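You operate a simulated robot arm through the tools that you are given. There is no shell and no other tool. Be economical: measure what you need, move in short steps, check, and stop when the job is done.

The job below is to be done with a simulated two-armed robot. You get a single attempt, and the scene is never put back.

## Task
Put the red pouch on the low shelf of the camera table. Put the square tin from the middle shelf of the grey drawer counter on the teal mat on the grey drawer counter. Put the tall copper ring on the top of the long bench away on the riser of the wash bench. Press the green test key three times. Put the yellow carton on the top of the long bench away on the high shelf of the camera table. Fetch the green cleaner bottle and stand it on top of the gold extension ring. Put the purple thumb nut on the black iris. The order is free. Set down upright: red pouch, yellow carton, green cleaner bottle.

It is judged by the outcome, as a careful person would: the job done as asked, and still so three seconds after it is handed in. It fails if anything else is knocked over, pushed out of place, dropped, spilled or broken.

## Robot
Two 7-joint arms with fingered hands on one trunk, on a base that drives. Base frame: it is fixed to the floor where the robot stands at the start and does not move with it; the origin is under the middle of the robot, x ahead of it, y to its left, z up. Units: m, degrees, N and s.
The left shoulder is at the start at [0.06, 0.138, 0.797], the right one opposite. With the tool pointing down near the work surface each hand reaches from about 0.1 to 0.88 m from the robot's upright axis, wherever it stands, measured 20 degrees to its own side. Places, roughly: black iris (5x5x3 cm) [-2.1, 2.8, 0.8]; gold extension ring [-2.75, 2.5, 0.75]; green cleaner bottle [-2.5, 2.75, 0.75]; green test key [-3.9, -1.1, 0.8]; high shelf of the camera table (15x94 cm) [-1.14, 0.2, 1.26]; low shelf of the camera table [-1.3, 0.2, 0.3]; purple thumb nut (3x3x3 cm) [-2, 2.7, 0.8]; red pouch (10x10x11 cm) [0.5, 0, 0.9]; riser of the wash bench (56x14 cm) [0.62, -1.14, 0.9]; square tin [0.5, 0.5, 0.5]; tall copper ring (7x7x3 cm) [-0.6, 2.5, 0.8]; teal mat on the grey drawer counter (29x13 cm) [0.48, 0.68, 0.84]; yellow carton (9x8x8 cm) [-2.6, 2.8, 0.8]. Payload 4 kg a hand.
The tool frame of a hand sits at the grasp point between the pads (the TCP): z along the fingers, y along the line on which they close. The tips reach 0.036 m beyond it. Largest opening 0.12 m; the body of the gripper starts 0.042 m behind the TCP. The gripper is a hand of 5 fingers: y runs from the thumb to the fingers, the wrist lies at [-0.015, -0.109, -0.2] in the tool frame, and closing takes about 1.5 s.
Orientation is told as [roll, pitch, yaw] about the base's x, y, z axes, in that order, counted from this pose: with the fingers straight down and the wrist toward the robot, the tool's x, y and z point along [0, 1, 0], [1, 0, 0] and [0, 0, -1] of the base frame.

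## Interface
- The arms move only by the tool drive_tool. It takes "left_targets", "right_targets" or both (then of equal length, played together; a hand with none holds still); each is a list of rows, each a list of 6 numbers: the shift along the tool's x, y, z in m, then the turn, a rotation vector about the tool's x, y, z in degrees. In form: [[tx, ty, tz, wx, wy, wz], ...]. A call has 1 to 12 rows; each row shifts and turns the commanded pose from where the row before left it, along the tool's axes as they then stand. "left_fingers" and "right_fingers" are, for a hand that has rows, the closure in counts, from 0 (fully open) to 255 (shut), set as the call begins (left out, the last holds). Rows are played at 5 a second. More than 0.05 m and 8.6 degrees between two rows, or a gripper value outside its range, and nothing of the call is played. A pose out of reach is approached as far as the arm can. The call stops where the force on the tool passes 40 N (or 10 N more than at its start, if that is more) or the arm is blocked; 0.2 s more then pass. The fingers move at their own pace (about 0.153 m/s each) and stop on an object; they squeeze with about 30 N. The grip force told is the motor's: it shows also when the fingers shut on nothing. Time passes only in rows, and 0.2 s behind the last, so rows that do not move let the fingers close. The reply holds the time, the measured pose of the TCP, the force on the tool along the base axes, the opening and the grip force, in the units named above and with some noise, with the torque about the TCP (base axes, N m) and any sound that the robot's microphone picked up.
- Cameras (640 x 400 px; columns grow to the right, rows downward): "scene" is now at [0.0479, 0.0279, 1.4279]; the picture's right is [0.34, -0.94, 0.00], its down [-0.66, -0.24, -0.71] and it looks along [0.67, 0.25, -0.70] (base axes); focal length 279 px, centre (320, 200). "left" rides on the left gripper at [-0.069, -0.079, -0.131] in its tool frame; the picture's right is [-0.78, -0.29, 0.55], its down [0.55, -0.73, 0.40] and it looks along [0.29, 0.61, 0.74] (tool axes); focal length 222 px, centre (320, 200). "right" rides on the right gripper at [0.069, -0.079, -0.131] in its tool frame; the picture's right is [-0.79, 0.29, -0.55], its down [-0.55, -0.74, 0.40] and it looks along [-0.29, 0.61, 0.74] (tool axes); focal length 222 px, centre (320, 200). There is no depth. A picture from a camera that has moved, and an enlarged one, comes with that camera's place and axes in the base frame and with its lens.
- camera(camera): a new picture of that camera. No time passes.
- slide_trunk(by): slides the trunk up (or, below 0, down) by that many m; the arms and the scene camera ride with it, the base frame stays. It gives what a move gives, with no picture.
- roll_base(legs): drives the robot by 1 to 6 legs, each [ahead, left, turn to the left] in m, m and degrees, along the robot's own axes; the way and the turn of a leg run together, so that a leg with both is an arc; at most 1.5 m and 180 degrees a leg. The arms and the cameras ride along, it lands a little off, and it stops where it bumps. It gives what a move gives.
- curl_fingers(index, middle, ring, little, thumb_bend, thumb_turn, hand): sets how far each is bent, from 0 (flat) to 1 (curled in); at 0.3 the hand is open as for a grip, at 0.7 the pads meet at the TCP. One left out holds its place. A second passes; each finger stops where it meets its share of the squeeze, and holds until it gets a number again. A gripper value or a shape takes the hand back. It gives what a move gives, with no picture; readings hold the bend of each and the force on index, middle, ring, little, thumb and palm. thumb_turn goes from beside the hand (0) to across from the fingers (1), as for a grip.
- hand_shape(shape, hand): the hand has 5 fingers and takes this shape, open, in about a second: jaw (thumb against the fingers, like two jaws); tri (thumb and two fingers); tip (a fingertip pinch); poke (one finger out to press); point (the index stretched); flat (the hand flat); cup (the hand cupped); fist (a fist). The gripper value then closes the fingers along that shape, each until it touches; the sizes above hold for jaw. It gives what a move gives, with no picture.
- turn_head(pan, tilt): turns the head with the scene camera to pan (to the left, within 86 degrees either way) and tilt (down, from -29 to 69), counted from straight ahead of the robot. It gives what a move gives.
- enlarge(camera, box): a new picture of the part [left, top, right, bottom] of that camera's present view, enlarged. No time passes.
- close_job(): hands the job in; it is judged then, once.

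Work in short steps. Places have to be worked out from the pictures, the camera data and where the tool is seen: move nearer, look again, correct. Check each grasp and each placing, and mend what went wrong. You have 196 turns and 184 pictures in all, those below and enlarged ones among them. Open the grippers and draw the arms clear of the work before you hand the job in, unless the task says otherwise.

The tools are called after "Call:" by a JSON object that holds its "name" and its "arguments". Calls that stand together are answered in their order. drive_tool: Moves the arms, as the interface text tells. Its arguments: {"type":"object","properties":{"left_targets":{"type":"array","items":{"type":"array","items":{"type":"number"}}},"left_fingers":{"type":"number"},"right_targets":{"type":"array","items":{"type":"array","items":{"type":"number"}}},"right_fingers":{"type":"number"}},"required":[]} The other tools are called the same way: slide_trunk (by) slides the trunk up or down; hand_shape (shape, hand) gives the hand a shape; curl_fingers (index, middle, ring, little, thumb_bend, thumb_turn, hand) moves the fingers one by one; roll_base (legs) drives the base; turn_head (pan, tilt) turns the head that bears the scene camera; camera (camera) takes a picture; enlarge (camera, box) takes an enlarged picture of a part of a camera's view; close_job () hands the job in.

At the start:

```text
t: 0.0
left_tcp_pos: [0.3458, 0.5188, 1.0687]
left_orientation: [0.0, 0.1, 0.0]
left_wrist_force: [0.0, -0.3, 0.7]
left_ft_torque: [-0.01, 0.03, -0.01]
left_grip_width: 0.1197
left_gripper_force: 0.2
left_shape: jaw
left_bend: [0.3, 0.3, 0.3, 0.3, 0.3, 0.97]
left_finger forces: [0.1, 0.0, 0.0, 0.0, 0.1, 0.0]
right_tcp_pos: [0.4838, 0.056, 1.1614]
right_orientation: [-0.1, -0.1, 0.0]
right_wrist_force: [-0.1, 0.0, -0.8]
right_ft_torque: [-0.04, 0.0, 0.01]
right_grip_width: 0.1195
right_gripper_force: 0.0
right_shape: jaw
right_bend: [0.3, 0.3, 0.3, 0.3, 0.3, 0.97]
right_finger forces: [0.1, 0.1, 0.0, 0.0, 0.0, 0.0]
trunk travel left (down, up): [-0.375, 0.215]
robot x, y, heading: [0.0009, -0.0008, -0.0]
head pan, tilt: [20.2, 44.6]
```

scene: 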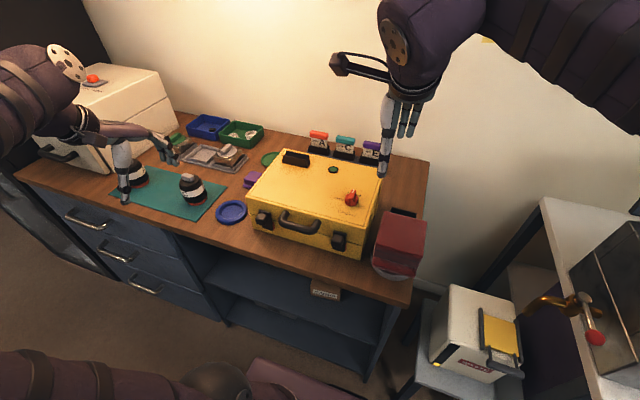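
right: 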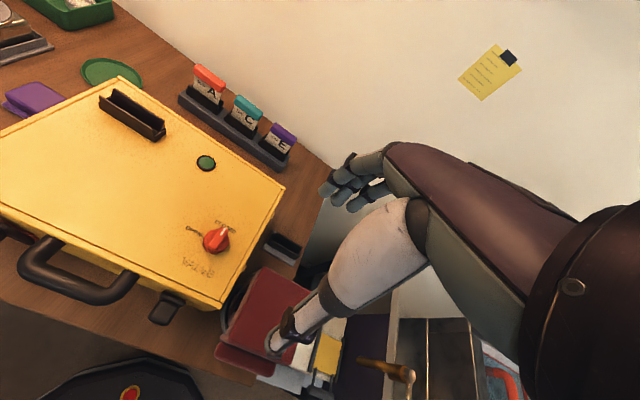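
left: 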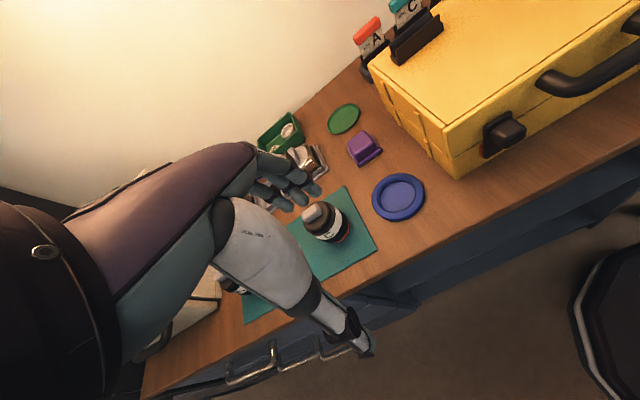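

I'll begin by looking closely at the pouch and the tin on the shelf.

Call:
{"name": "enlarge", "arguments": {"camera": "scene", "box": [220, 140, 460, 320]}}

Call:
{"name": "enlarge", "arguments": {"camera": "scene", "box": [60, 100, 280, 240]}}

```text
2.22 times, centred on (340, 230) of scene
camera zoom: at [0.0479, 0.0279, 1.4279], right [0.34, -0.94, 0.0], down [-0.66, -0.24, -0.71], along [0.67, 0.25, -0.7], focal length 619 px, centre (276, 133)
```

zoom: 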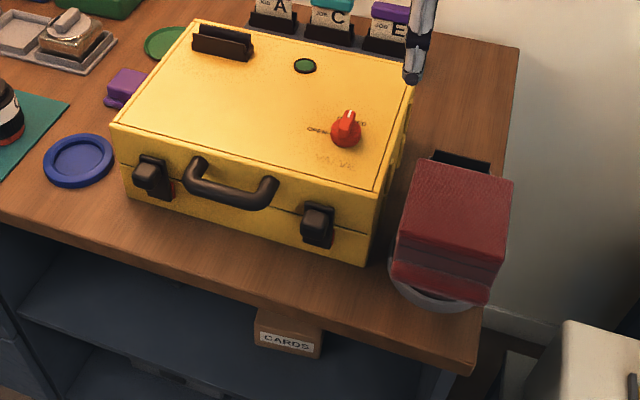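

```text
2.86 times, centred on (170, 170) of scene
camera zoom: at [0.0479, 0.0279, 1.4279], right [0.34, -0.94, 0.0], down [-0.66, -0.24, -0.71], along [0.67, 0.25, -0.7], focal length 796 px, centre (749, 286)
```

zoom: 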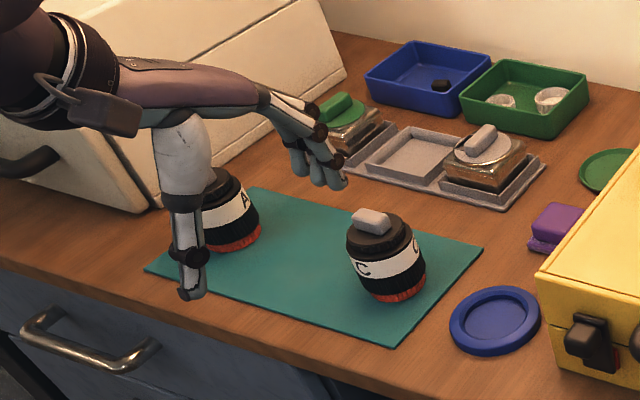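

The pouch looks to stand at about [0.466, 0.0], top about 0.95. Before grasping I want to see the inside of the counter's shelves, so I back off and lower the trunk for a look.

Call:
{"name": "roll_base", "arguments": {"legs": [[-0.45, 0, 0]]}}

Call:
{"name": "slide_trunk", "arguments": {"by": -0.3}}

Call:
{"name": "turn_head", "arguments": {"pan": 10, "tilt": 30}}

Call:
{"name": "camera", "arguments": {"camera": "scene"}}

```text
t: 2.7
left_tcp_pos: [-0.1013, 0.5184, 1.0688]
left_orientation: [0.0, 0.0, 0.0]
left_wrist_force: [-0.2, 0.4, 0.6]
left_ft_torque: [0.0, -0.01, -0.02]
left_grip_width: 0.1198
left_gripper_force: 0.1
left_shape: jaw
left_bend: [0.3, 0.3, 0.3, 0.3, 0.3, 0.97]
left_finger forces: [0.1, 0.0, 0.0, 0.0, 0.0, 0.0]
right_tcp_pos: [0.0376, 0.0559, 1.1619]
right_orientation: [0.0, 0.0, -0.1]
right_wrist_force: [-0.1, 0.1, 0.0]
right_ft_torque: [-0.03, -0.01, -0.04]
right_grip_width: 0.1198
right_gripper_force: 0.0
right_shape: jaw
right_bend: [0.3, 0.3, 0.3, 0.3, 0.3, 0.97]
right_finger forces: [0.0, 0.1, 0.0, 0.1, 0.1, 0.0]
trunk travel left (down, up): [-0.375, 0.215]
robot x, y, heading: [-0.4498, 0.0013, -0.1]
head pan, tilt: [20.2, 44.6]
```

```text
t: 5.7
left_tcp_pos: [-0.1014, 0.5191, 0.769]
left_orientation: [0.0, 0.0, 0.0]
left_wrist_force: [0.0, -0.3, 0.6]
left_ft_torque: [0.01, 0.01, 0.01]
left_grip_width: 0.1196
left_gripper_force: 0.0
left_shape: jaw
left_bend: [0.3, 0.3, 0.3, 0.3, 0.3, 0.97]
left_finger forces: [0.0, 0.0, 0.1, 0.1, 0.1, 0.1]
right_tcp_pos: [0.038, 0.057, 0.8624]
right_orientation: [0.1, 0.0, 0.1]
right_wrist_force: [0.0, -0.3, -0.8]
right_ft_torque: [0.01, 0.01, -0.03]
right_grip_width: 0.1196
right_gripper_force: 0.0
right_shape: jaw
right_bend: [0.3, 0.3, 0.3, 0.3, 0.3, 0.97]
right_finger forces: [0.0, 0.1, 0.0, 0.0, 0.0, 0.1]
trunk travel left (down, up): [-0.075, 0.515]
robot x, y, heading: [-0.4474, 0.001, -0.0]
head pan, tilt: [20.2, 44.6]
```

```text
t: 6.5
left_tcp_pos: [-0.1007, 0.5196, 0.7673]
left_orientation: [0.0, 0.0, 0.0]
left_wrist_force: [-0.5, 0.2, 0.3]
left_ft_torque: [0.01, -0.01, -0.01]
left_grip_width: 0.1197
left_gripper_force: 0.0
left_shape: jaw
left_bend: [0.3, 0.3, 0.3, 0.3, 0.3, 0.97]
left_finger forces: [0.1, 0.1, 0.1, 0.0, 0.1, 0.1]
right_tcp_pos: [0.0382, 0.0582, 0.8624]
right_orientation: [0.1, 0.1, 0.1]
right_wrist_force: [0.1, -0.5, 0.1]
right_ft_torque: [0.01, 0.03, 0.03]
right_grip_width: 0.1196
right_gripper_force: 0.1
right_shape: jaw
right_bend: [0.3, 0.3, 0.3, 0.3, 0.3, 0.97]
right_finger forces: [0.0, 0.1, 0.0, 0.0, 0.0, 0.0]
trunk travel left (down, up): [-0.075, 0.515]
robot x, y, heading: [-0.4493, -0.0026, -0.3]
head pan, tilt: [10.0, 30.0]
```

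```text
178 pictures are left
camera scene: at [-0.3863, 0.0154, 1.1499], right [0.17, -0.98, 0.0], down [-0.49, -0.09, -0.87], along [0.85, 0.15, -0.5], focal length 279 px, centre (320, 200)
```

scene: 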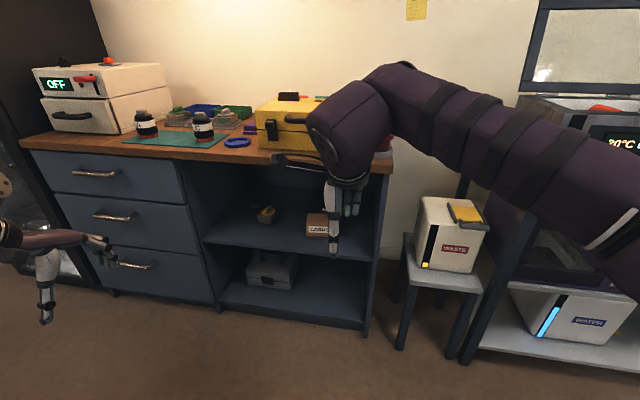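

Middle shelf shows something at (265,213); I zoom in on it.

Call:
{"name": "enlarge", "arguments": {"camera": "scene", "box": [200, 150, 380, 310]}}

```text
2.50 times, centred on (290, 230) of scene
camera zoom: at [-0.3863, 0.0154, 1.1499], right [0.17, -0.98, 0.0], down [-0.49, -0.09, -0.87], along [0.85, 0.15, -0.5], focal length 696 px, centre (395, 125)
```

zoom: 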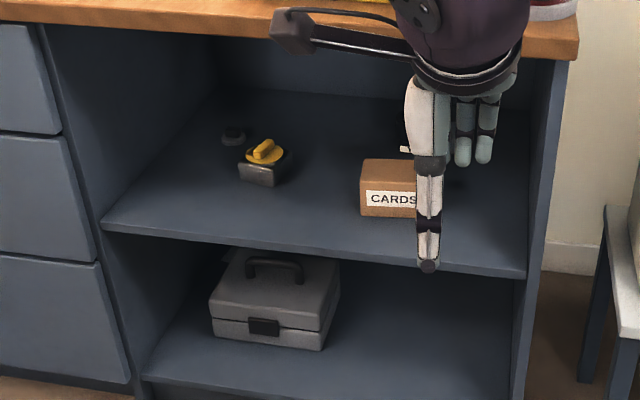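

The yellow-lidded tin sits on the middle shelf near [0.56, 0.41], shelf z about 0.47. Now I turn round to see the camera table before choosing grasps.

Call:
{"name": "roll_base", "arguments": {"legs": [[0.17, 0, 0], [0, 0, 150]]}}

Call:
{"name": "turn_head", "arguments": {"pan": 25, "tilt": 20}}

Call:
{"name": "camera", "arguments": {"camera": "scene"}}

```text
t: 14.1
left_tcp_pos: [-0.8315, -0.2856, 0.7681]
left_orientation: [-0.1, -0.1, 150.9]
left_wrist_force: [-0.1, -0.5, 0.3]
left_ft_torque: [0.01, 0.01, -0.02]
left_grip_width: 0.1198
left_gripper_force: 0.1
left_shape: jaw
left_bend: [0.3, 0.3, 0.3, 0.3, 0.3, 0.97]
left_finger forces: [0.0, 0.1, 0.0, 0.0, 0.1, 0.0]
right_tcp_pos: [-0.7273, 0.186, 0.861]
right_orientation: [0.0, -0.1, 150.9]
right_wrist_force: [-0.3, -0.1, -0.9]
right_ft_torque: [0.02, 0.03, 0.01]
right_grip_width: 0.1198
right_gripper_force: 0.0
right_shape: jaw
right_bend: [0.3, 0.3, 0.3, 0.3, 0.3, 0.97]
right_finger forces: [0.1, 0.0, 0.0, 0.1, 0.0, 0.0]
trunk travel left (down, up): [-0.075, 0.515]
robot x, y, heading: [-0.2778, 0.0019, 150.8]
head pan, tilt: [10.0, 30.0]
```

```text
t: 14.9
left_tcp_pos: [-0.8313, -0.2861, 0.7691]
left_orientation: [0.0, 0.0, 151.0]
left_wrist_force: [0.6, -0.3, 0.3]
left_ft_torque: [0.01, -0.01, 0.0]
left_grip_width: 0.1195
left_gripper_force: 0.0
left_shape: jaw
left_bend: [0.3, 0.3, 0.3, 0.3, 0.3, 0.97]
left_finger forces: [0.0, 0.0, 0.0, 0.1, 0.1, 0.1]
right_tcp_pos: [-0.7283, 0.1861, 0.8617]
right_orientation: [0.0, 0.0, 150.9]
right_wrist_force: [-0.1, 0.2, -0.1]
right_ft_torque: [-0.02, 0.0, 0.01]
right_grip_width: 0.1197
right_gripper_force: 0.0
right_shape: jaw
right_bend: [0.3, 0.3, 0.3, 0.3, 0.3, 0.97]
right_finger forces: [0.0, 0.1, 0.0, 0.0, 0.0, 0.1]
trunk travel left (down, up): [-0.075, 0.515]
robot x, y, heading: [-0.2738, 0.0004, 150.9]
head pan, tilt: [25.0, 20.0]
```

```text
176 pictures are left
camera scene: at [-0.3426, -0.0084, 1.166], right [0.07, 1.0, 0.0], down [0.34, -0.02, -0.94], along [-0.94, 0.07, -0.34], focal length 279 px, centre (320, 200)
```

scene: 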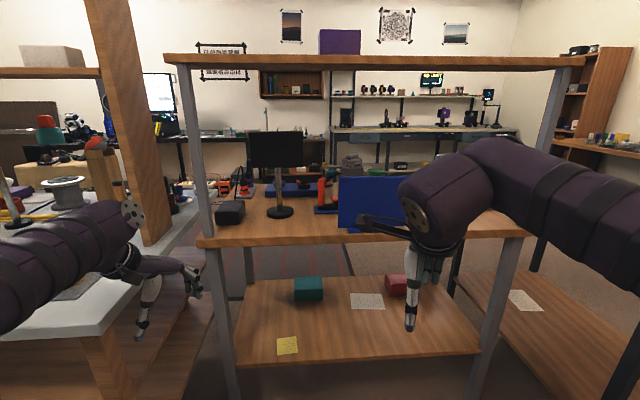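

The camera table is open: low shelf front edge near x = -1.08, table top above. I zoom in for notes and to see the rest of the room.

Call:
{"name": "enlarge", "arguments": {"camera": "scene", "box": [180, 250, 500, 400]}}

Call:
{"name": "enlarge", "arguments": {"camera": "scene", "box": [180, 30, 520, 230]}}

```text
2.00 times, centred on (340, 325) of scene
camera zoom: at [-0.3426, -0.0084, 1.166], right [0.07, 1.0, 0.0], down [0.34, -0.02, -0.94], along [-0.94, 0.07, -0.34], focal length 557 px, centre (280, -50)
```

zoom: 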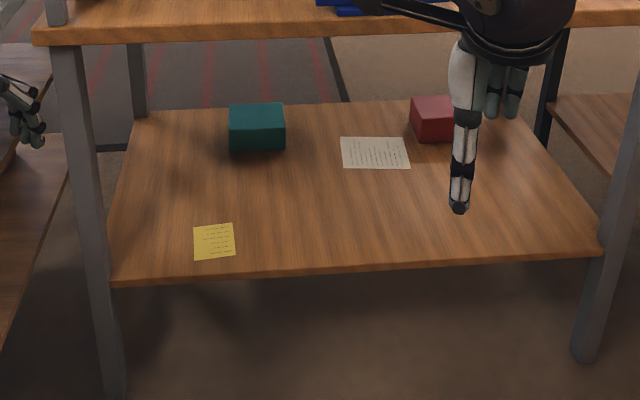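

```text
1.88 times, centred on (350, 130) of scene
camera zoom: at [-0.3426, -0.0084, 1.166], right [0.07, 1.0, 0.0], down [0.34, -0.02, -0.94], along [-0.94, 0.07, -0.34], focal length 524 px, centre (264, 332)
```

zoom: 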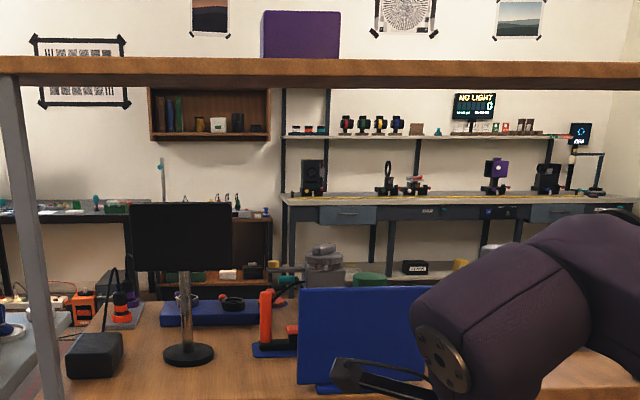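

Low shelf has plenty of free room near the front at y≈0.3. I go back to the counter with the trunk raised to grasp the pouch.

Call:
{"name": "slide_trunk", "arguments": {"by": 0.3}}

Call:
{"name": "roll_base", "arguments": {"legs": [[0, 0, -150.9], [0.27, 0, 0]]}}

Call:
{"name": "turn_head", "arguments": {"pan": 5, "tilt": 50}}

Call:
{"name": "camera", "arguments": {"camera": "scene"}}

```text
t: 17.9
left_tcp_pos: [-0.8316, -0.2853, 1.0699]
left_orientation: [0.1, 0.0, 150.9]
left_wrist_force: [0.1, 0.3, -0.9]
left_ft_torque: [0.0, 0.0, 0.02]
left_grip_width: 0.1196
left_gripper_force: 0.2
left_shape: jaw
left_bend: [0.3, 0.3, 0.3, 0.3, 0.3, 0.97]
left_finger forces: [0.1, 0.1, 0.1, 0.0, 0.1, 0.1]
right_tcp_pos: [-0.7276, 0.1862, 1.1624]
right_orientation: [-0.1, 0.0, 150.9]
right_wrist_force: [0.3, 0.8, -0.3]
right_ft_torque: [-0.02, 0.01, 0.05]
right_grip_width: 0.1195
right_gripper_force: 0.0
right_shape: jaw
right_bend: [0.3, 0.3, 0.3, 0.3, 0.3, 0.97]
right_finger forces: [0.0, 0.0, 0.0, 0.0, 0.0, 0.0]
trunk travel left (down, up): [-0.375, 0.215]
robot x, y, heading: [-0.2752, 0.0029, 151.0]
head pan, tilt: [25.0, 20.0]
```

```text
t: 26.0
left_tcp_pos: [0.3412, 0.513, 1.0681]
left_orientation: [0.0, 0.0, -0.5]
left_wrist_force: [0.2, 0.3, 0.2]
left_ft_torque: [0.0, 0.0, 0.0]
left_grip_width: 0.1196
left_gripper_force: 0.0
left_shape: jaw
left_bend: [0.3, 0.3, 0.3, 0.3, 0.3, 0.97]
left_finger forces: [0.0, 0.0, 0.0, 0.1, 0.0, 0.0]
right_tcp_pos: [0.4782, 0.0501, 1.1615]
right_orientation: [0.1, 0.1, -0.5]
right_wrist_force: [1.3, -0.9, 0.4]
right_ft_torque: [-0.02, 0.02, -0.02]
right_grip_width: 0.1196
right_gripper_force: 0.2
right_shape: jaw
right_bend: [0.3, 0.3, 0.3, 0.3, 0.3, 0.97]
right_finger forces: [0.0, 0.0, 0.0, 0.1, 0.0, 0.0]
trunk travel left (down, up): [-0.375, 0.215]
robot x, y, heading: [-0.006, -0.006, -0.6]
head pan, tilt: [25.0, 20.0]
```

```text
t: 27.0
left_tcp_pos: [0.3424, 0.5134, 1.0684]
left_orientation: [0.0, 0.0, -0.5]
left_wrist_force: [-0.2, -0.2, 0.3]
left_ft_torque: [0.02, -0.01, -0.02]
left_grip_width: 0.1196
left_gripper_force: 0.1
left_shape: jaw
left_bend: [0.3, 0.3, 0.3, 0.3, 0.3, 0.97]
left_finger forces: [0.0, 0.1, 0.1, 0.1, 0.0, 0.0]
right_tcp_pos: [0.4778, 0.0496, 1.1616]
right_orientation: [0.0, 0.1, -0.5]
right_wrist_force: [1.1, 0.1, -0.7]
right_ft_torque: [0.02, -0.03, -0.02]
right_grip_width: 0.1198
right_gripper_force: 0.0
right_shape: jaw
right_bend: [0.3, 0.3, 0.3, 0.3, 0.3, 0.97]
right_finger forces: [0.0, 0.0, 0.0, 0.0, 0.0, 0.0]
trunk travel left (down, up): [-0.375, 0.215]
robot x, y, heading: [-0.0079, -0.0015, -0.4]
head pan, tilt: [5.0, 50.0]
```

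```text
173 pictures are left
camera scene: at [0.0397, 0.0038, 1.4205], right [0.08, -1.0, 0.0], down [-0.76, -0.06, -0.64], along [0.64, 0.05, -0.77], focal length 279 px, centre (320, 200)
```

scene: 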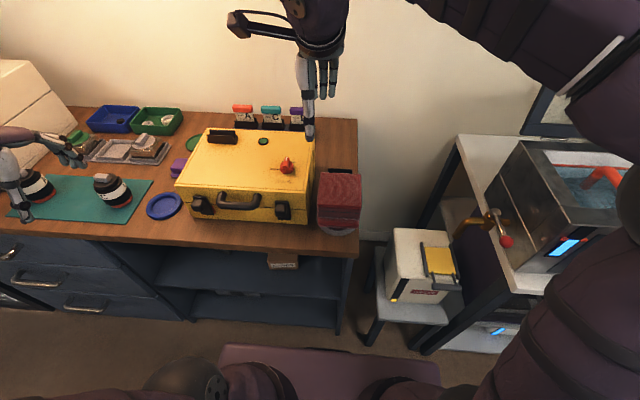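

The pouch's top centre reads [0.461, -0.008]. I bring the right hand over it, tips just above its top.

Call:
{"name": "drive_tool", "arguments": {"right_targets": [[-0.02, -0.005, 0.04, 0, 0, 0], [-0.02, -0.006, 0.04, 0, 0, 0], [-0.018, -0.005, 0.04, 0, 0, 0], [0, 0, 0.045, 0, 0, 0]], "right_fingers": 0}}

Call:
{"name": "enlarge", "arguments": {"camera": "scene", "box": [240, 110, 420, 260]}}

Call:
{"name": "camera", "arguments": {"camera": "right"}}

```text
t: 28.0
left_tcp_pos: [0.3426, 0.5144, 1.0688]
left_orientation: [0.0, 0.0, -0.5]
left_wrist_force: [-0.8, -0.7, -0.9]
left_ft_torque: [0.01, 0.01, -0.01]
left_grip_width: 0.1198
left_gripper_force: 0.1
left_shape: jaw
left_bend: [0.3, 0.3, 0.3, 0.3, 0.3, 0.97]
left_finger forces: [0.0, 0.0, 0.0, 0.0, 0.0, 0.0]
right_tcp_pos: [0.4603, -0.0074, 0.996]
right_orientation: [0.1, 0.0, -0.5]
right_wrist_force: [-0.4, 0.2, 0.1]
right_ft_torque: [-0.02, 0.0, -0.01]
right_grip_width: 0.1196
right_gripper_force: 0.0
right_shape: jaw
right_bend: [0.3, 0.3, 0.3, 0.3, 0.3, 0.97]
right_finger forces: [0.0, 0.0, 0.1, 0.1, 0.0, 0.1]
trunk travel left (down, up): [-0.375, 0.215]
robot x, y, heading: [-0.0071, -0.0027, -0.6]
head pan, tilt: [5.0, 50.0]
```

```text
2.67 times, centred on (330, 185) of scene
camera zoom: at [0.0401, 0.0037, 1.4205], right [0.08, -1.0, 0.0], down [-0.76, -0.06, -0.64], along [0.64, 0.05, -0.77], focal length 743 px, centre (293, 240)
```

zoom: 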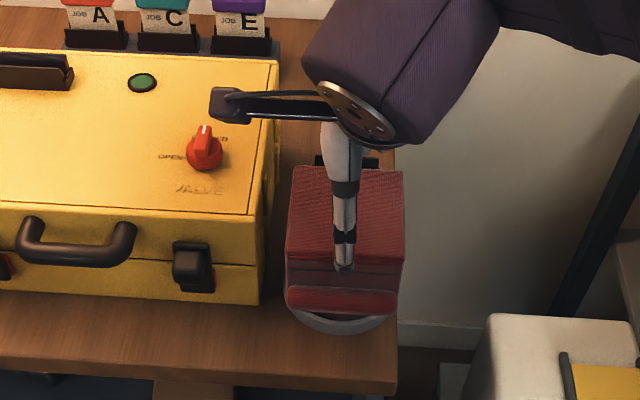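

```text
171 pictures are left
camera right: at [0.3811, 0.061, 1.128], right [0.28, -0.79, 0.55], down [-0.74, -0.54, -0.4], along [0.61, -0.29, -0.74], focal length 222 px, centre (320, 200)
```

right: 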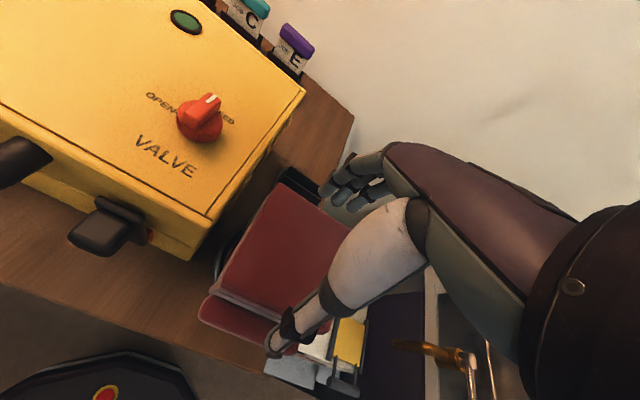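

Pouch spans x 0.408–0.511, y −0.057–0.039, so the hand is centred. I descend to TCP z≈0.92 and close.

Call:
{"name": "drive_tool", "arguments": {"right_targets": [[0, -0.001, 0.025, 0, 0, 0], [0, 0, 0.025, 0, 0, 0], [0, 0, 0.025, 0, 0, 0]]}}

Call:
{"name": "enlarge", "arguments": {"camera": "scene", "box": [240, 110, 420, 260]}}

```text
t: 28.8
left_tcp_pos: [0.3404, 0.5126, 1.0695]
left_orientation: [-0.1, 0.0, -0.6]
left_wrist_force: [-0.1, -0.2, -0.7]
left_ft_torque: [-0.02, -0.01, 0.01]
left_grip_width: 0.1197
left_gripper_force: 0.1
left_shape: jaw
left_bend: [0.3, 0.3, 0.3, 0.3, 0.3, 0.97]
left_finger forces: [0.1, 0.0, 0.0, 0.1, 0.0, 0.2]
right_tcp_pos: [0.46, -0.0057, 0.9315]
right_orientation: [0.5, -0.9, -0.3]
right_wrist_force: [-12.4, -6.2, 26.8]
right_ft_torque: [0.15, 0.85, -0.02]
right_grip_width: 0.1198
right_gripper_force: 0.1
right_shape: jaw
right_bend: [0.27, 0.3, 0.3, 0.3, 0.21, 0.98]
right_finger forces: [7.5, 0.0, 0.0, 1.3, 25.9, 0.0]
trunk travel left (down, up): [-0.375, 0.215]
robot x, y, heading: [-0.0091, -0.0015, -0.4]
head pan, tilt: [5.0, 50.0]
stopped in row 3 (right hand): the force on the tool passed its limit at 51 N (the readings are from after the stop); the commanded pose is now the measured one
```

```text
2.67 times, centred on (330, 185) of scene
camera zoom: at [0.0371, 0.0029, 1.421], right [0.08, -1.0, 0.0], down [-0.76, -0.06, -0.64], along [0.64, 0.05, -0.76], focal length 743 px, centre (293, 240)
```

zoom: 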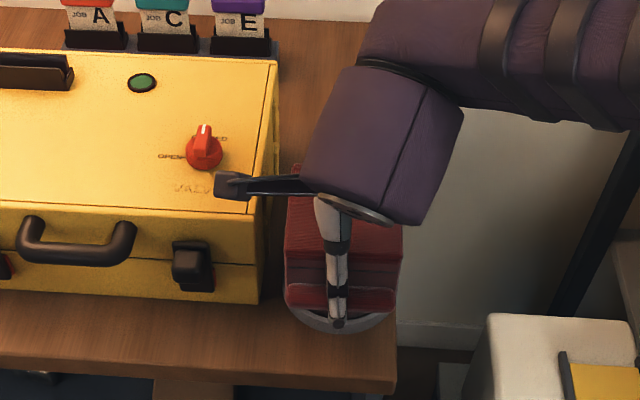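

The thumb touched the flap at about 0.895, which is deep enough. I lift 6 mm to relieve it and close the fingers.

Call:
{"name": "drive_tool", "arguments": {"right_targets": [[0, 0, -0.006, 0, 0, 0]]}}

Call:
{"name": "drive_tool", "arguments": {"right_targets": [[0, 0, 0, 0, 0, 0], [0, 0, 0, 0, 0, 0], [0, 0, 0, 0, 0, 0], [0, 0, 0, 0, 0, 0], [0, 0, 0, 0, 0, 0], [0, 0, 0, 0, 0, 0], [0, 0, 0, 0, 0, 0], [0, 0, 0, 0, 0, 0]], "right_fingers": 255}}

Call:
{"name": "drive_tool", "arguments": {"right_targets": [[0, 0, -0.02, 0, 0, 0], [0, 0, -0.03, 0, 0, 0]]}}

Call:
{"name": "enlarge", "arguments": {"camera": "scene", "box": [240, 110, 420, 260]}}

```text
t: 29.2
left_tcp_pos: [0.3406, 0.5134, 1.0685]
left_orientation: [0.0, 0.0, -0.5]
left_wrist_force: [-0.4, 0.0, -0.3]
left_ft_torque: [-0.01, 0.01, 0.02]
left_grip_width: 0.1198
left_gripper_force: 0.1
left_shape: jaw
left_bend: [0.3, 0.3, 0.3, 0.3, 0.3, 0.97]
left_finger forces: [0.0, 0.0, 0.1, 0.0, 0.0, 0.0]
right_tcp_pos: [0.4597, -0.0051, 0.9353]
right_orientation: [0.3, -0.6, -0.3]
right_wrist_force: [-7.5, -2.4, 8.8]
right_ft_torque: [0.09, 0.53, -0.03]
right_grip_width: 0.1199
right_gripper_force: 0.0
right_shape: jaw
right_bend: [0.28, 0.3, 0.3, 0.3, 0.22, 0.97]
right_finger forces: [4.6, 0.0, 0.0, 0.6, 15.5, 0.0]
trunk travel left (down, up): [-0.375, 0.215]
robot x, y, heading: [-0.0085, -0.0037, -0.5]
head pan, tilt: [5.0, 50.0]
```

```text
t: 31.0
left_tcp_pos: [0.3411, 0.5136, 1.0694]
left_orientation: [0.0, 0.0, -0.4]
left_wrist_force: [-1.1, -0.5, -0.4]
left_ft_torque: [0.02, 0.01, -0.02]
left_grip_width: 0.1197
left_gripper_force: 0.1
left_shape: jaw
left_bend: [0.3, 0.3, 0.3, 0.3, 0.3, 0.97]
left_finger forces: [0.1, 0.1, 0.1, 0.0, 0.0, 0.1]
right_tcp_pos: [0.4595, -0.0053, 0.936]
right_orientation: [0.4, -0.6, -0.3]
right_wrist_force: [-9.9, -2.9, 4.2]
right_ft_torque: [0.11, 0.58, -0.09]
right_grip_width: 0.1162
right_gripper_force: 29.8
right_shape: jaw
right_bend: [0.3, 0.31, 0.31, 0.43, 0.24, 0.97]
right_finger forces: [20.2, 7.9, 3.4, 0.8, 39.1, 0.0]
trunk travel left (down, up): [-0.375, 0.215]
robot x, y, heading: [-0.0067, -0.0012, -0.5]
head pan, tilt: [5.0, 50.0]
```

```text
t: 31.6
left_tcp_pos: [0.3423, 0.5122, 1.0687]
left_orientation: [0.0, 0.0, -0.5]
left_wrist_force: [0.8, -0.4, -0.2]
left_ft_torque: [0.03, -0.02, -0.01]
left_grip_width: 0.1195
left_gripper_force: 0.1
left_shape: jaw
left_bend: [0.3, 0.3, 0.3, 0.3, 0.3, 0.97]
left_finger forces: [0.0, 0.0, 0.0, 0.0, 0.1, 0.0]
right_tcp_pos: [0.4601, -0.0055, 0.9847]
right_orientation: [0.3, -0.6, -0.3]
right_wrist_force: [0.1, 0.7, -0.9]
right_ft_torque: [0.02, 0.03, 0.0]
right_grip_width: 0.1173
right_gripper_force: 29.8
right_shape: jaw
right_bend: [0.3, 0.31, 0.31, 0.43, 0.26, 0.97]
right_finger forces: [23.3, 9.8, 4.2, 0.4, 33.1, 0.0]
trunk travel left (down, up): [-0.375, 0.215]
robot x, y, heading: [-0.0048, -0.0033, -0.4]
head pan, tilt: [5.0, 50.0]
```

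```text
2.67 times, centred on (330, 185) of scene
camera zoom: at [0.0396, 0.0037, 1.4204], right [0.08, -1.0, 0.0], down [-0.76, -0.06, -0.64], along [0.64, 0.05, -0.77], focal length 743 px, centre (293, 240)
```

zoom: 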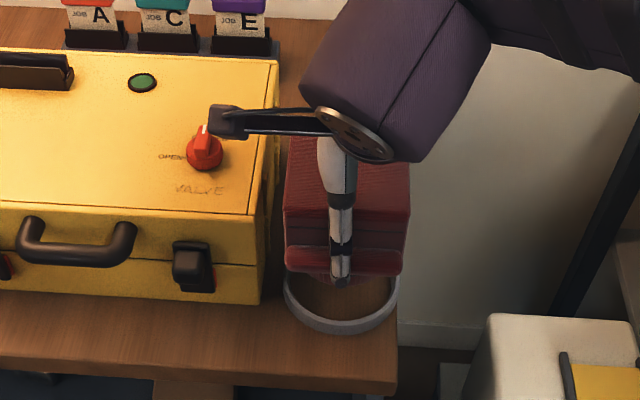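

The pouch is held and clear. I tuck the left hand in, raise the pouch a bit, then back off and turn to face the camera table.

Call:
{"name": "drive_tool", "arguments": {"left_targets": [[-0.03, -0.035, 0, 0, 0, 0], [-0.03, -0.035, 0, 0, 0, 0], [-0.03, -0.035, 0, 0, 0, 0], [-0.03, -0.035, 0, 0, 0, 0]], "right_targets": [[0, 0, -0.02, 0, 0, 0], [0, 0, -0.02, 0, 0, 0], [0, 0, -0.02, 0, 0, 0], [0, 0, -0.02, 0, 0, 0]]}}

Call:
{"name": "roll_base", "arguments": {"legs": [[-0.35, 0, 0], [0, 0, 90], [0, 0, 90]]}}

Call:
{"name": "turn_head", "arguments": {"pan": 0, "tilt": 40}}

Call:
{"name": "camera", "arguments": {"camera": "scene"}}

```text
t: 32.6
left_tcp_pos: [0.1996, 0.3934, 1.069]
left_orientation: [0.0, 0.0, -0.5]
left_wrist_force: [-0.4, 0.3, 0.3]
left_ft_torque: [-0.01, 0.04, 0.03]
left_grip_width: 0.12
left_gripper_force: 0.1
left_shape: jaw
left_bend: [0.3, 0.3, 0.3, 0.3, 0.3, 0.97]
left_finger forces: [0.0, 0.0, 0.0, 0.0, 0.0, 0.0]
right_tcp_pos: [0.4594, -0.007, 1.0648]
right_orientation: [0.3, -0.6, -0.4]
right_wrist_force: [0.1, 0.0, -0.5]
right_ft_torque: [-0.01, 0.01, -0.01]
right_grip_width: 0.1174
right_gripper_force: 29.6
right_shape: jaw
right_bend: [0.3, 0.31, 0.31, 0.43, 0.27, 0.97]
right_finger forces: [23.1, 9.8, 4.1, 0.4, 33.0, 0.0]
trunk travel left (down, up): [-0.375, 0.215]
robot x, y, heading: [-0.0088, 0.0001, -0.3]
head pan, tilt: [5.0, 50.0]
```

```text
t: 42.5
left_tcp_pos: [-0.5664, -0.3967, 1.0692]
left_orientation: [0.0, 0.1, 179.7]
left_wrist_force: [0.4, 0.5, 0.6]
left_ft_torque: [-0.01, -0.01, 0.0]
left_grip_width: 0.1198
left_gripper_force: 0.0
left_shape: jaw
left_bend: [0.3, 0.3, 0.3, 0.3, 0.3, 0.97]
left_finger forces: [0.0, 0.0, 0.0, 0.1, 0.0, 0.0]
right_tcp_pos: [-0.8274, 0.0037, 1.0662]
right_orientation: [0.5, -0.5, 179.7]
right_wrist_force: [-0.6, 0.3, -0.4]
right_ft_torque: [-0.02, -0.01, -0.02]
right_grip_width: 0.1176
right_gripper_force: 30.4
right_shape: jaw
right_bend: [0.3, 0.31, 0.31, 0.43, 0.27, 0.97]
right_finger forces: [22.2, 9.8, 4.1, 0.3, 31.7, 0.0]
trunk travel left (down, up): [-0.375, 0.215]
robot x, y, heading: [-0.3606, -0.0018, 179.7]
head pan, tilt: [5.0, 50.0]
```

```text
t: 43.3
left_tcp_pos: [-0.5669, -0.3969, 1.0689]
left_orientation: [0.0, 0.0, 179.8]
left_wrist_force: [0.1, -0.2, 0.0]
left_ft_torque: [0.0, 0.0, 0.0]
left_grip_width: 0.12
left_gripper_force: 0.0
left_shape: jaw
left_bend: [0.3, 0.3, 0.3, 0.3, 0.3, 0.97]
left_finger forces: [0.1, 0.0, 0.0, 0.0, 0.1, 0.0]
right_tcp_pos: [-0.8281, 0.0038, 1.0653]
right_orientation: [0.3, -0.5, 179.8]
right_wrist_force: [-0.3, 0.3, -0.8]
right_ft_torque: [0.02, 0.01, 0.0]
right_grip_width: 0.1173
right_gripper_force: 29.8
right_shape: jaw
right_bend: [0.3, 0.31, 0.31, 0.43, 0.27, 0.97]
right_finger forces: [22.2, 9.8, 4.1, 0.3, 31.7, 0.1]
trunk travel left (down, up): [-0.375, 0.215]
robot x, y, heading: [-0.3612, 0.0015, 179.6]
head pan, tilt: [0.0, 40.0]
```

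```text
168 pictures are left
camera scene: at [-0.4133, 0.0009, 1.4346], right [0.01, 1.0, 0.0], down [0.64, 0.0, -0.77], along [-0.77, 0.0, -0.64], focal length 279 px, centre (320, 200)
```

scene: 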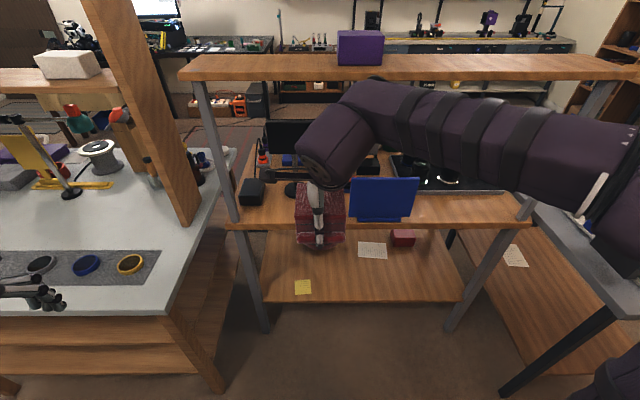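

The table's low shelf front edge is at x≈-1.08, z≈0.3. I shift right 0.16 m, lower the trunk fully, then lower the pouch in front of the table.

Call:
{"name": "roll_base", "arguments": {"legs": [[-0.03, -0.16, 0]]}}

Call:
{"name": "slide_trunk", "arguments": {"by": -0.37}}

Call:
{"name": "drive_tool", "arguments": {"right_targets": [[0, 0, 0.03, 0, 0, 0], [0, 0, 0.03, 0, 0, 0], [0, 0, 0.03, 0, 0, 0], [0, 0, 0.03, 0, 0, 0], [0, 0, 0.03, 0, 0, 0], [0, 0, 0.03, 0, 0, 0], [0, 0, 0.03, 0, 0, 0], [0, 0, 0.03, 0, 0, 0]]}}

Call:
{"name": "camera", "arguments": {"camera": "scene"}}

```text
t: 44.7
left_tcp_pos: [-0.5364, -0.2346, 1.0691]
left_orientation: [0.0, 0.0, 179.6]
left_wrist_force: [0.5, 0.3, 0.8]
left_ft_torque: [-0.03, -0.01, 0.0]
left_grip_width: 0.1198
left_gripper_force: 0.1
left_shape: jaw
left_bend: [0.3, 0.3, 0.3, 0.3, 0.3, 0.97]
left_finger forces: [0.0, 0.1, 0.0, 0.0, 0.1, 0.0]
right_tcp_pos: [-0.7965, 0.1655, 1.064]
right_orientation: [0.4, -0.5, 179.7]
right_wrist_force: [0.5, 0.7, -1.4]
right_ft_torque: [0.0, -0.02, 0.01]
right_grip_width: 0.1173
right_gripper_force: 29.6
right_shape: jaw
right_bend: [0.3, 0.31, 0.31, 0.43, 0.27, 0.97]
right_finger forces: [22.2, 9.8, 4.1, 0.3, 31.7, 0.0]
trunk travel left (down, up): [-0.375, 0.215]
robot x, y, heading: [-0.3285, 0.1616, 179.5]
head pan, tilt: [0.0, 40.0]
```

```text
t: 48.3
left_tcp_pos: [-0.5364, -0.2354, 0.6983]
left_orientation: [0.0, -0.1, 179.6]
left_wrist_force: [-0.8, 0.6, -0.8]
left_ft_torque: [0.02, 0.02, -0.02]
left_grip_width: 0.1199
left_gripper_force: 0.1
left_shape: jaw
left_bend: [0.3, 0.3, 0.3, 0.3, 0.3, 0.97]
left_finger forces: [0.1, 0.0, 0.0, 0.1, 0.0, 0.0]
right_tcp_pos: [-0.798, 0.1638, 0.6947]
right_orientation: [0.3, -0.5, 179.6]
right_wrist_force: [0.0, 0.2, -1.5]
right_ft_torque: [0.0, 0.01, 0.04]
right_grip_width: 0.1174
right_gripper_force: 29.9
right_shape: jaw
right_bend: [0.3, 0.31, 0.31, 0.43, 0.27, 0.97]
right_finger forces: [22.2, 9.7, 4.1, 0.3, 31.7, 0.0]
trunk travel left (down, up): [-0.005, 0.585]
robot x, y, heading: [-0.331, 0.1668, 179.7]
head pan, tilt: [0.0, 40.0]
```

```text
t: 50.1
left_tcp_pos: [-0.5378, -0.2349, 0.6976]
left_orientation: [0.0, 0.0, 179.7]
left_wrist_force: [-0.7, 0.2, 0.3]
left_ft_torque: [-0.05, 0.01, -0.03]
left_grip_width: 0.1199
left_gripper_force: 0.1
left_shape: jaw
left_bend: [0.3, 0.3, 0.3, 0.3, 0.3, 0.97]
left_finger forces: [0.1, 0.1, 0.0, 0.0, 0.0, 0.1]
right_tcp_pos: [-0.7978, 0.1633, 0.4556]
right_orientation: [0.4, -0.6, 179.8]
right_wrist_force: [-0.2, -0.5, -0.1]
right_ft_torque: [-0.01, -0.01, -0.01]
right_grip_width: 0.1173
right_gripper_force: 30.1
right_shape: jaw
right_bend: [0.3, 0.31, 0.31, 0.43, 0.27, 0.97]
right_finger forces: [21.7, 9.8, 4.2, 0.2, 31.4, 0.1]
trunk travel left (down, up): [-0.005, 0.585]
robot x, y, heading: [-0.3275, 0.1638, 179.5]
head pan, tilt: [0.0, 40.0]
```

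```text
167 pictures are left
camera scene: at [-0.3822, 0.1619, 1.0647], right [0.01, 1.0, 0.0], down [0.64, 0.0, -0.77], along [-0.77, 0.0, -0.64], focal length 279 px, centre (320, 200)
```

scene: 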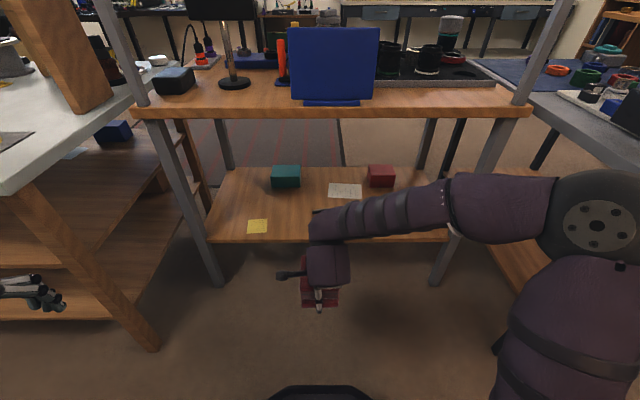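

The pouch hangs in front of the shelf, bottom ≈0.36. The elbow is folded forward, so I extend the arm ahead first and look.

Call:
{"name": "drive_tool", "arguments": {"right_targets": [[0, 0.03, 0, 0, 0, 0], [0, 0.03, 0, 0, 0, 0], [0, 0.03, 0, 0, 0, 0], [0, 0.03, 0, 0, 0, 0], [0, 0.03, 0, 0, 0, 0], [0, 0.03, 0, 0, 0, 0]]}}

Call:
{"name": "camera", "arguments": {"camera": "scene"}}

```text
t: 51.5
left_tcp_pos: [-0.5366, -0.2349, 0.6992]
left_orientation: [0.1, 0.0, 179.6]
left_wrist_force: [0.6, 0.3, -0.1]
left_ft_torque: [-0.01, 0.01, 0.03]
left_grip_width: 0.12
left_gripper_force: 0.0
left_shape: jaw
left_bend: [0.3, 0.3, 0.3, 0.3, 0.3, 0.97]
left_finger forces: [0.1, 0.0, 0.0, 0.1, 0.0, 0.1]
right_tcp_pos: [-0.9793, 0.1634, 0.4557]
right_orientation: [0.4, -0.5, 179.8]
right_wrist_force: [0.3, -0.2, -0.6]
right_ft_torque: [0.03, 0.01, 0.01]
right_grip_width: 0.1174
right_gripper_force: 30.6
right_shape: jaw
right_bend: [0.3, 0.31, 0.31, 0.43, 0.27, 0.97]
right_finger forces: [21.5, 9.8, 4.2, 0.3, 31.4, 0.1]
trunk travel left (down, up): [-0.005, 0.585]
robot x, y, heading: [-0.3274, 0.162, 179.7]
head pan, tilt: [0.0, 40.0]
```

```text
166 pictures are left
camera scene: at [-0.3823, 0.1618, 1.0647], right [0.01, 1.0, 0.0], down [0.64, 0.0, -0.77], along [-0.77, 0.0, -0.64], focal length 279 px, centre (320, 200)
```

scene: 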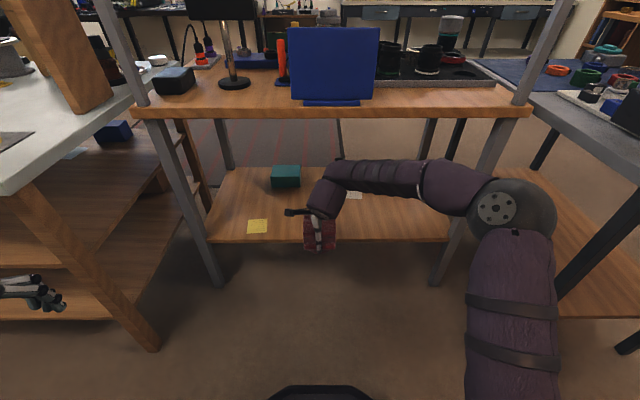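

There's room. I extend another 0.12 m and drive 0.09 m so that the pouch is over the shelf at x≈-1.19.

Call:
{"name": "drive_tool", "arguments": {"right_targets": [[0, 0.03, 0, 0, 0, 0], [0, 0.03, 0, 0, 0, 0], [0, 0.03, 0, 0, 0, 0], [0, 0.03, 0, 0, 0, 0]]}}

Call:
{"name": "roll_base", "arguments": {"legs": [[0.09, 0, 0]]}}

Call:
{"name": "camera", "arguments": {"camera": "scene"}}

```text
t: 52.5
left_tcp_pos: [-0.5373, -0.2357, 0.6979]
left_orientation: [-0.1, 0.0, 179.6]
left_wrist_force: [0.3, 0.2, 0.4]
left_ft_torque: [0.01, 0.01, 0.03]
left_grip_width: 0.1199
left_gripper_force: 0.0
left_shape: jaw
left_bend: [0.3, 0.3, 0.3, 0.3, 0.3, 0.97]
left_finger forces: [0.0, 0.1, 0.1, 0.0, 0.1, 0.0]
right_tcp_pos: [-1.0999, 0.1648, 0.4591]
right_orientation: [0.4, -0.5, 179.7]
right_wrist_force: [0.7, -0.3, -0.4]
right_ft_torque: [0.0, -0.02, -0.01]
right_grip_width: 0.1174
right_gripper_force: 30.2
right_shape: jaw
right_bend: [0.3, 0.31, 0.31, 0.43, 0.27, 0.97]
right_finger forces: [21.3, 9.9, 4.2, 0.2, 31.3, 0.0]
trunk travel left (down, up): [-0.005, 0.585]
robot x, y, heading: [-0.3239, 0.1582, 179.5]
head pan, tilt: [0.0, 40.0]
```

```text
t: 53.6
left_tcp_pos: [-0.628, -0.2351, 0.6988]
left_orientation: [-0.1, 0.1, 179.6]
left_wrist_force: [-0.6, -0.2, 0.4]
left_ft_torque: [0.04, 0.03, -0.03]
left_grip_width: 0.1198
left_gripper_force: 0.1
left_shape: jaw
left_bend: [0.3, 0.3, 0.3, 0.3, 0.3, 0.97]
left_finger forces: [0.0, 0.0, 0.1, 0.1, 0.0, 0.1]
right_tcp_pos: [-1.1907, 0.1646, 0.4591]
right_orientation: [0.3, -0.5, 179.7]
right_wrist_force: [-0.6, -1.0, -0.6]
right_ft_torque: [-0.04, -0.02, 0.0]
right_grip_width: 0.1174
right_gripper_force: 29.9
right_shape: jaw
right_bend: [0.3, 0.31, 0.31, 0.43, 0.27, 0.97]
right_finger forces: [21.3, 9.9, 4.2, 0.2, 31.3, 0.1]
trunk travel left (down, up): [-0.005, 0.585]
robot x, y, heading: [-0.4172, 0.1629, 179.7]
head pan, tilt: [0.0, 40.0]
```

```text
165 pictures are left
camera scene: at [-0.4734, 0.1624, 1.0646], right [0.01, 1.0, 0.0], down [0.64, 0.0, -0.77], along [-0.77, 0.01, -0.64], focal length 279 px, centre (320, 200)
```

scene: 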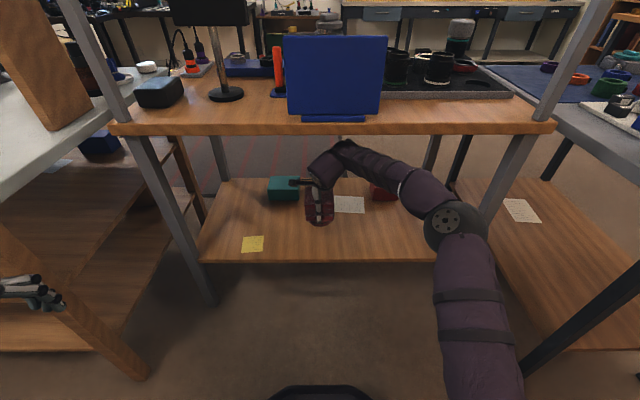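

Lowering toward the shelf: 5 cm first.

Call:
{"name": "drive_tool", "arguments": {"right_targets": [[0, 0, 0.02, 0, 0, 0], [0, 0, 0.02, 0, 0, 0], [0, 0, 0.01, 0, 0, 0]]}}

Call:
{"name": "enlarge", "arguments": {"camera": "scene", "box": [250, 130, 410, 270]}}

```text
t: 54.4
left_tcp_pos: [-0.6281, -0.2356, 0.6989]
left_orientation: [0.0, 0.1, 179.6]
left_wrist_force: [-0.4, 0.0, 0.2]
left_ft_torque: [-0.04, -0.04, 0.01]
left_grip_width: 0.1197
left_gripper_force: 0.0
left_shape: jaw
left_bend: [0.3, 0.3, 0.3, 0.3, 0.3, 0.97]
left_finger forces: [0.0, 0.0, 0.1, 0.1, 0.1, 0.0]
right_tcp_pos: [-1.1909, 0.1644, 0.4093]
right_orientation: [0.3, -0.5, 179.7]
right_wrist_force: [0.2, 0.8, -0.4]
right_ft_torque: [0.03, -0.01, -0.03]
right_grip_width: 0.1173
right_gripper_force: 30.5
right_shape: jaw
right_bend: [0.3, 0.31, 0.31, 0.43, 0.27, 0.97]
right_finger forces: [21.2, 9.9, 4.2, 0.2, 31.2, 0.1]
trunk travel left (down, up): [-0.005, 0.585]
robot x, y, heading: [-0.4159, 0.1639, 179.7]
head pan, tilt: [0.0, 40.0]
```

```text
2.86 times, centred on (330, 200) of scene
camera zoom: at [-0.4734, 0.1624, 1.0647], right [0.01, 1.0, 0.0], down [0.64, 0.0, -0.77], along [-0.77, 0.01, -0.64], focal length 796 px, centre (291, 200)
```

zoom: 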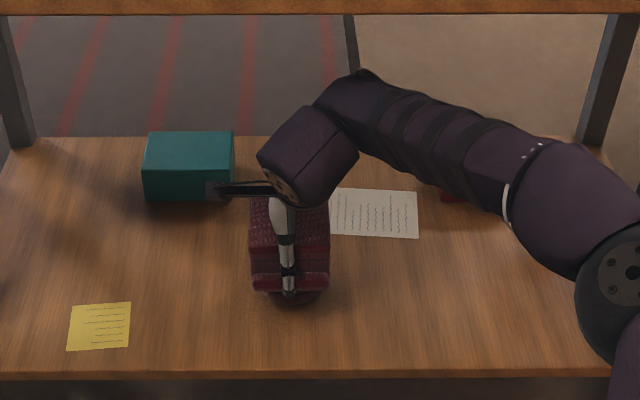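

Nearly down. I lower in 4 mm steps till the force shows contact.

Call:
{"name": "drive_tool", "arguments": {"right_targets": [[0, 0, 0.004, 0, 0, 0], [0, 0, 0.004, 0, 0, 0]]}}

Call:
{"name": "drive_tool", "arguments": {"right_targets": [[0, 0, 0.004, 0, 0, 0]]}}

Call:
{"name": "drive_tool", "arguments": {"right_targets": [[0, 0, 0.004, 0, 0, 0]]}}

```text
t: 55.0
left_tcp_pos: [-0.6283, -0.2337, 0.6984]
left_orientation: [0.0, 0.0, 179.5]
left_wrist_force: [-0.2, 0.1, -0.7]
left_ft_torque: [0.02, 0.0, -0.01]
left_grip_width: 0.12
left_gripper_force: 0.1
left_shape: jaw
left_bend: [0.3, 0.3, 0.3, 0.3, 0.3, 0.97]
left_finger forces: [0.0, 0.1, 0.0, 0.0, 0.0, 0.0]
right_tcp_pos: [-1.1915, 0.1638, 0.4007]
right_orientation: [0.4, -0.5, 179.8]
right_wrist_force: [0.0, 0.8, -1.0]
right_ft_torque: [-0.01, 0.0, 0.04]
right_grip_width: 0.1173
right_gripper_force: 29.7
right_shape: jaw
right_bend: [0.3, 0.31, 0.31, 0.43, 0.27, 0.97]
right_finger forces: [21.2, 9.9, 4.2, 0.2, 31.2, 0.0]
trunk travel left (down, up): [-0.005, 0.585]
robot x, y, heading: [-0.4163, 0.1649, 179.8]
head pan, tilt: [0.0, 40.0]
```

```text
t: 55.4
left_tcp_pos: [-0.6271, -0.236, 0.6988]
left_orientation: [0.1, 0.0, 179.6]
left_wrist_force: [-0.3, 0.4, -0.4]
left_ft_torque: [0.01, -0.01, -0.02]
left_grip_width: 0.1197
left_gripper_force: 0.1
left_shape: jaw
left_bend: [0.3, 0.3, 0.3, 0.3, 0.3, 0.97]
left_finger forces: [0.0, 0.1, 0.1, 0.1, 0.0, 0.0]
right_tcp_pos: [-1.192, 0.1645, 0.3971]
right_orientation: [0.3, -0.7, 179.7]
right_wrist_force: [-0.2, 0.2, 2.8]
right_ft_torque: [-0.09, -0.1, 0.02]
right_grip_width: 0.1177
right_gripper_force: 29.9
right_shape: jaw
right_bend: [0.3, 0.31, 0.31, 0.43, 0.27, 0.97]
right_finger forces: [21.7, 9.4, 4.0, 0.3, 32.0, 0.0]
trunk travel left (down, up): [-0.005, 0.585]
robot x, y, heading: [-0.4189, 0.1614, 179.5]
head pan, tilt: [0.0, 40.0]
```

```text
t: 55.8
left_tcp_pos: [-0.6282, -0.2346, 0.6987]
left_orientation: [-0.1, -0.1, 179.6]
left_wrist_force: [0.7, -0.6, 0.0]
left_ft_torque: [0.02, -0.01, 0.0]
left_grip_width: 0.1197
left_gripper_force: 0.2
left_shape: jaw
left_bend: [0.3, 0.3, 0.3, 0.3, 0.3, 0.97]
left_finger forces: [0.0, 0.0, 0.0, 0.1, 0.0, 0.0]
right_tcp_pos: [-1.1927, 0.1644, 0.3962]
right_orientation: [0.4, -0.8, 179.7]
right_wrist_force: [-0.2, 2.6, 14.9]
right_ft_torque: [-0.18, -0.31, 0.06]
right_grip_width: 0.1173
right_gripper_force: 29.8
right_shape: jaw
right_bend: [0.3, 0.31, 0.31, 0.43, 0.27, 0.98]
right_finger forces: [24.0, 8.5, 3.8, 0.6, 34.2, 0.0]
trunk travel left (down, up): [-0.005, 0.585]
robot x, y, heading: [-0.4193, 0.1631, 179.5]
head pan, tilt: [0.0, 40.0]
```

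The pouch rests on the shelf. I open the fingers wider than the jaw shape so nothing drags, then lift.

Call:
{"name": "curl_fingers", "arguments": {"hand": "right", "index": 0.15, "middle": 0.15, "ring": 0.15, "little": 0.15, "thumb_bend": 0.1}}

Call:
{"name": "drive_tool", "arguments": {"right_targets": [[0, 0, -0.03, 0, 0, 0], [0, 0, -0.03, 0, 0, 0], [0, 0, -0.03, 0, 0, 0]]}}

Call:
{"name": "enlarge", "arguments": {"camera": "scene", "box": [250, 130, 410, 270]}}

```text
t: 56.8
left_tcp_pos: [-0.6274, -0.235, 0.6988]
left_orientation: [0.0, -0.1, 179.6]
left_wrist_force: [0.1, 0.0, 0.1]
left_ft_torque: [-0.01, -0.02, -0.01]
left_grip_width: 0.12
left_gripper_force: 0.0
left_shape: jaw
left_bend: [0.3, 0.3, 0.3, 0.3, 0.3, 0.97]
left_finger forces: [0.0, 0.0, 0.1, 0.0, 0.0, 0.1]
right_tcp_pos: [-1.1905, 0.1644, 0.3915]
right_orientation: [0.3, -0.5, 179.8]
right_wrist_force: [-0.2, -0.4, -0.1]
right_ft_torque: [0.02, -0.02, 0.01]
right_grip_width: 0.1616
right_gripper_force: 0.0
right_shape: fingers
right_bend: [0.15, 0.15, 0.15, 0.15, 0.1, 0.99]
right_finger forces: [0.0, 0.0, 0.1, 0.0, 0.0, 0.1]
trunk travel left (down, up): [-0.005, 0.585]
robot x, y, heading: [-0.4192, 0.1597, 179.7]
head pan, tilt: [0.0, 40.0]
```

```text
t: 57.6
left_tcp_pos: [-0.6278, -0.2348, 0.6984]
left_orientation: [-0.1, 0.1, 179.6]
left_wrist_force: [0.8, 0.1, -0.4]
left_ft_torque: [-0.01, -0.04, -0.01]
left_grip_width: 0.1197
left_gripper_force: 0.1
left_shape: jaw
left_bend: [0.3, 0.3, 0.3, 0.3, 0.3, 0.97]
left_finger forces: [0.0, 0.0, 0.0, 0.0, 0.0, 0.0]
right_tcp_pos: [-1.1908, 0.1658, 0.4832]
right_orientation: [0.3, -0.5, 179.6]
right_wrist_force: [0.1, 0.4, -1.0]
right_ft_torque: [-0.01, -0.03, -0.02]
right_grip_width: 0.1611
right_gripper_force: 0.0
right_shape: fingers
right_bend: [0.15, 0.15, 0.15, 0.15, 0.1, 0.99]
right_finger forces: [0.0, 0.0, 0.0, 0.1, 0.0, 0.1]
trunk travel left (down, up): [-0.005, 0.585]
robot x, y, heading: [-0.4202, 0.1625, 179.5]
head pan, tilt: [0.0, 40.0]
```

```text
2.86 times, centred on (330, 200) of scene
camera zoom: at [-0.4736, 0.1625, 1.0646], right [0.01, 1.0, 0.0], down [0.64, 0.0, -0.77], along [-0.77, 0.0, -0.64], focal length 796 px, centre (291, 200)
```

zoom: 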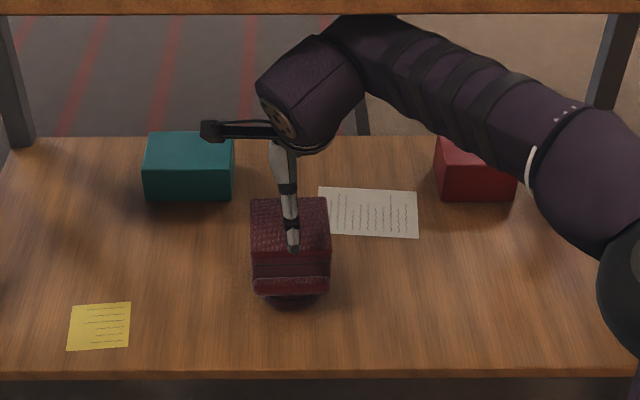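

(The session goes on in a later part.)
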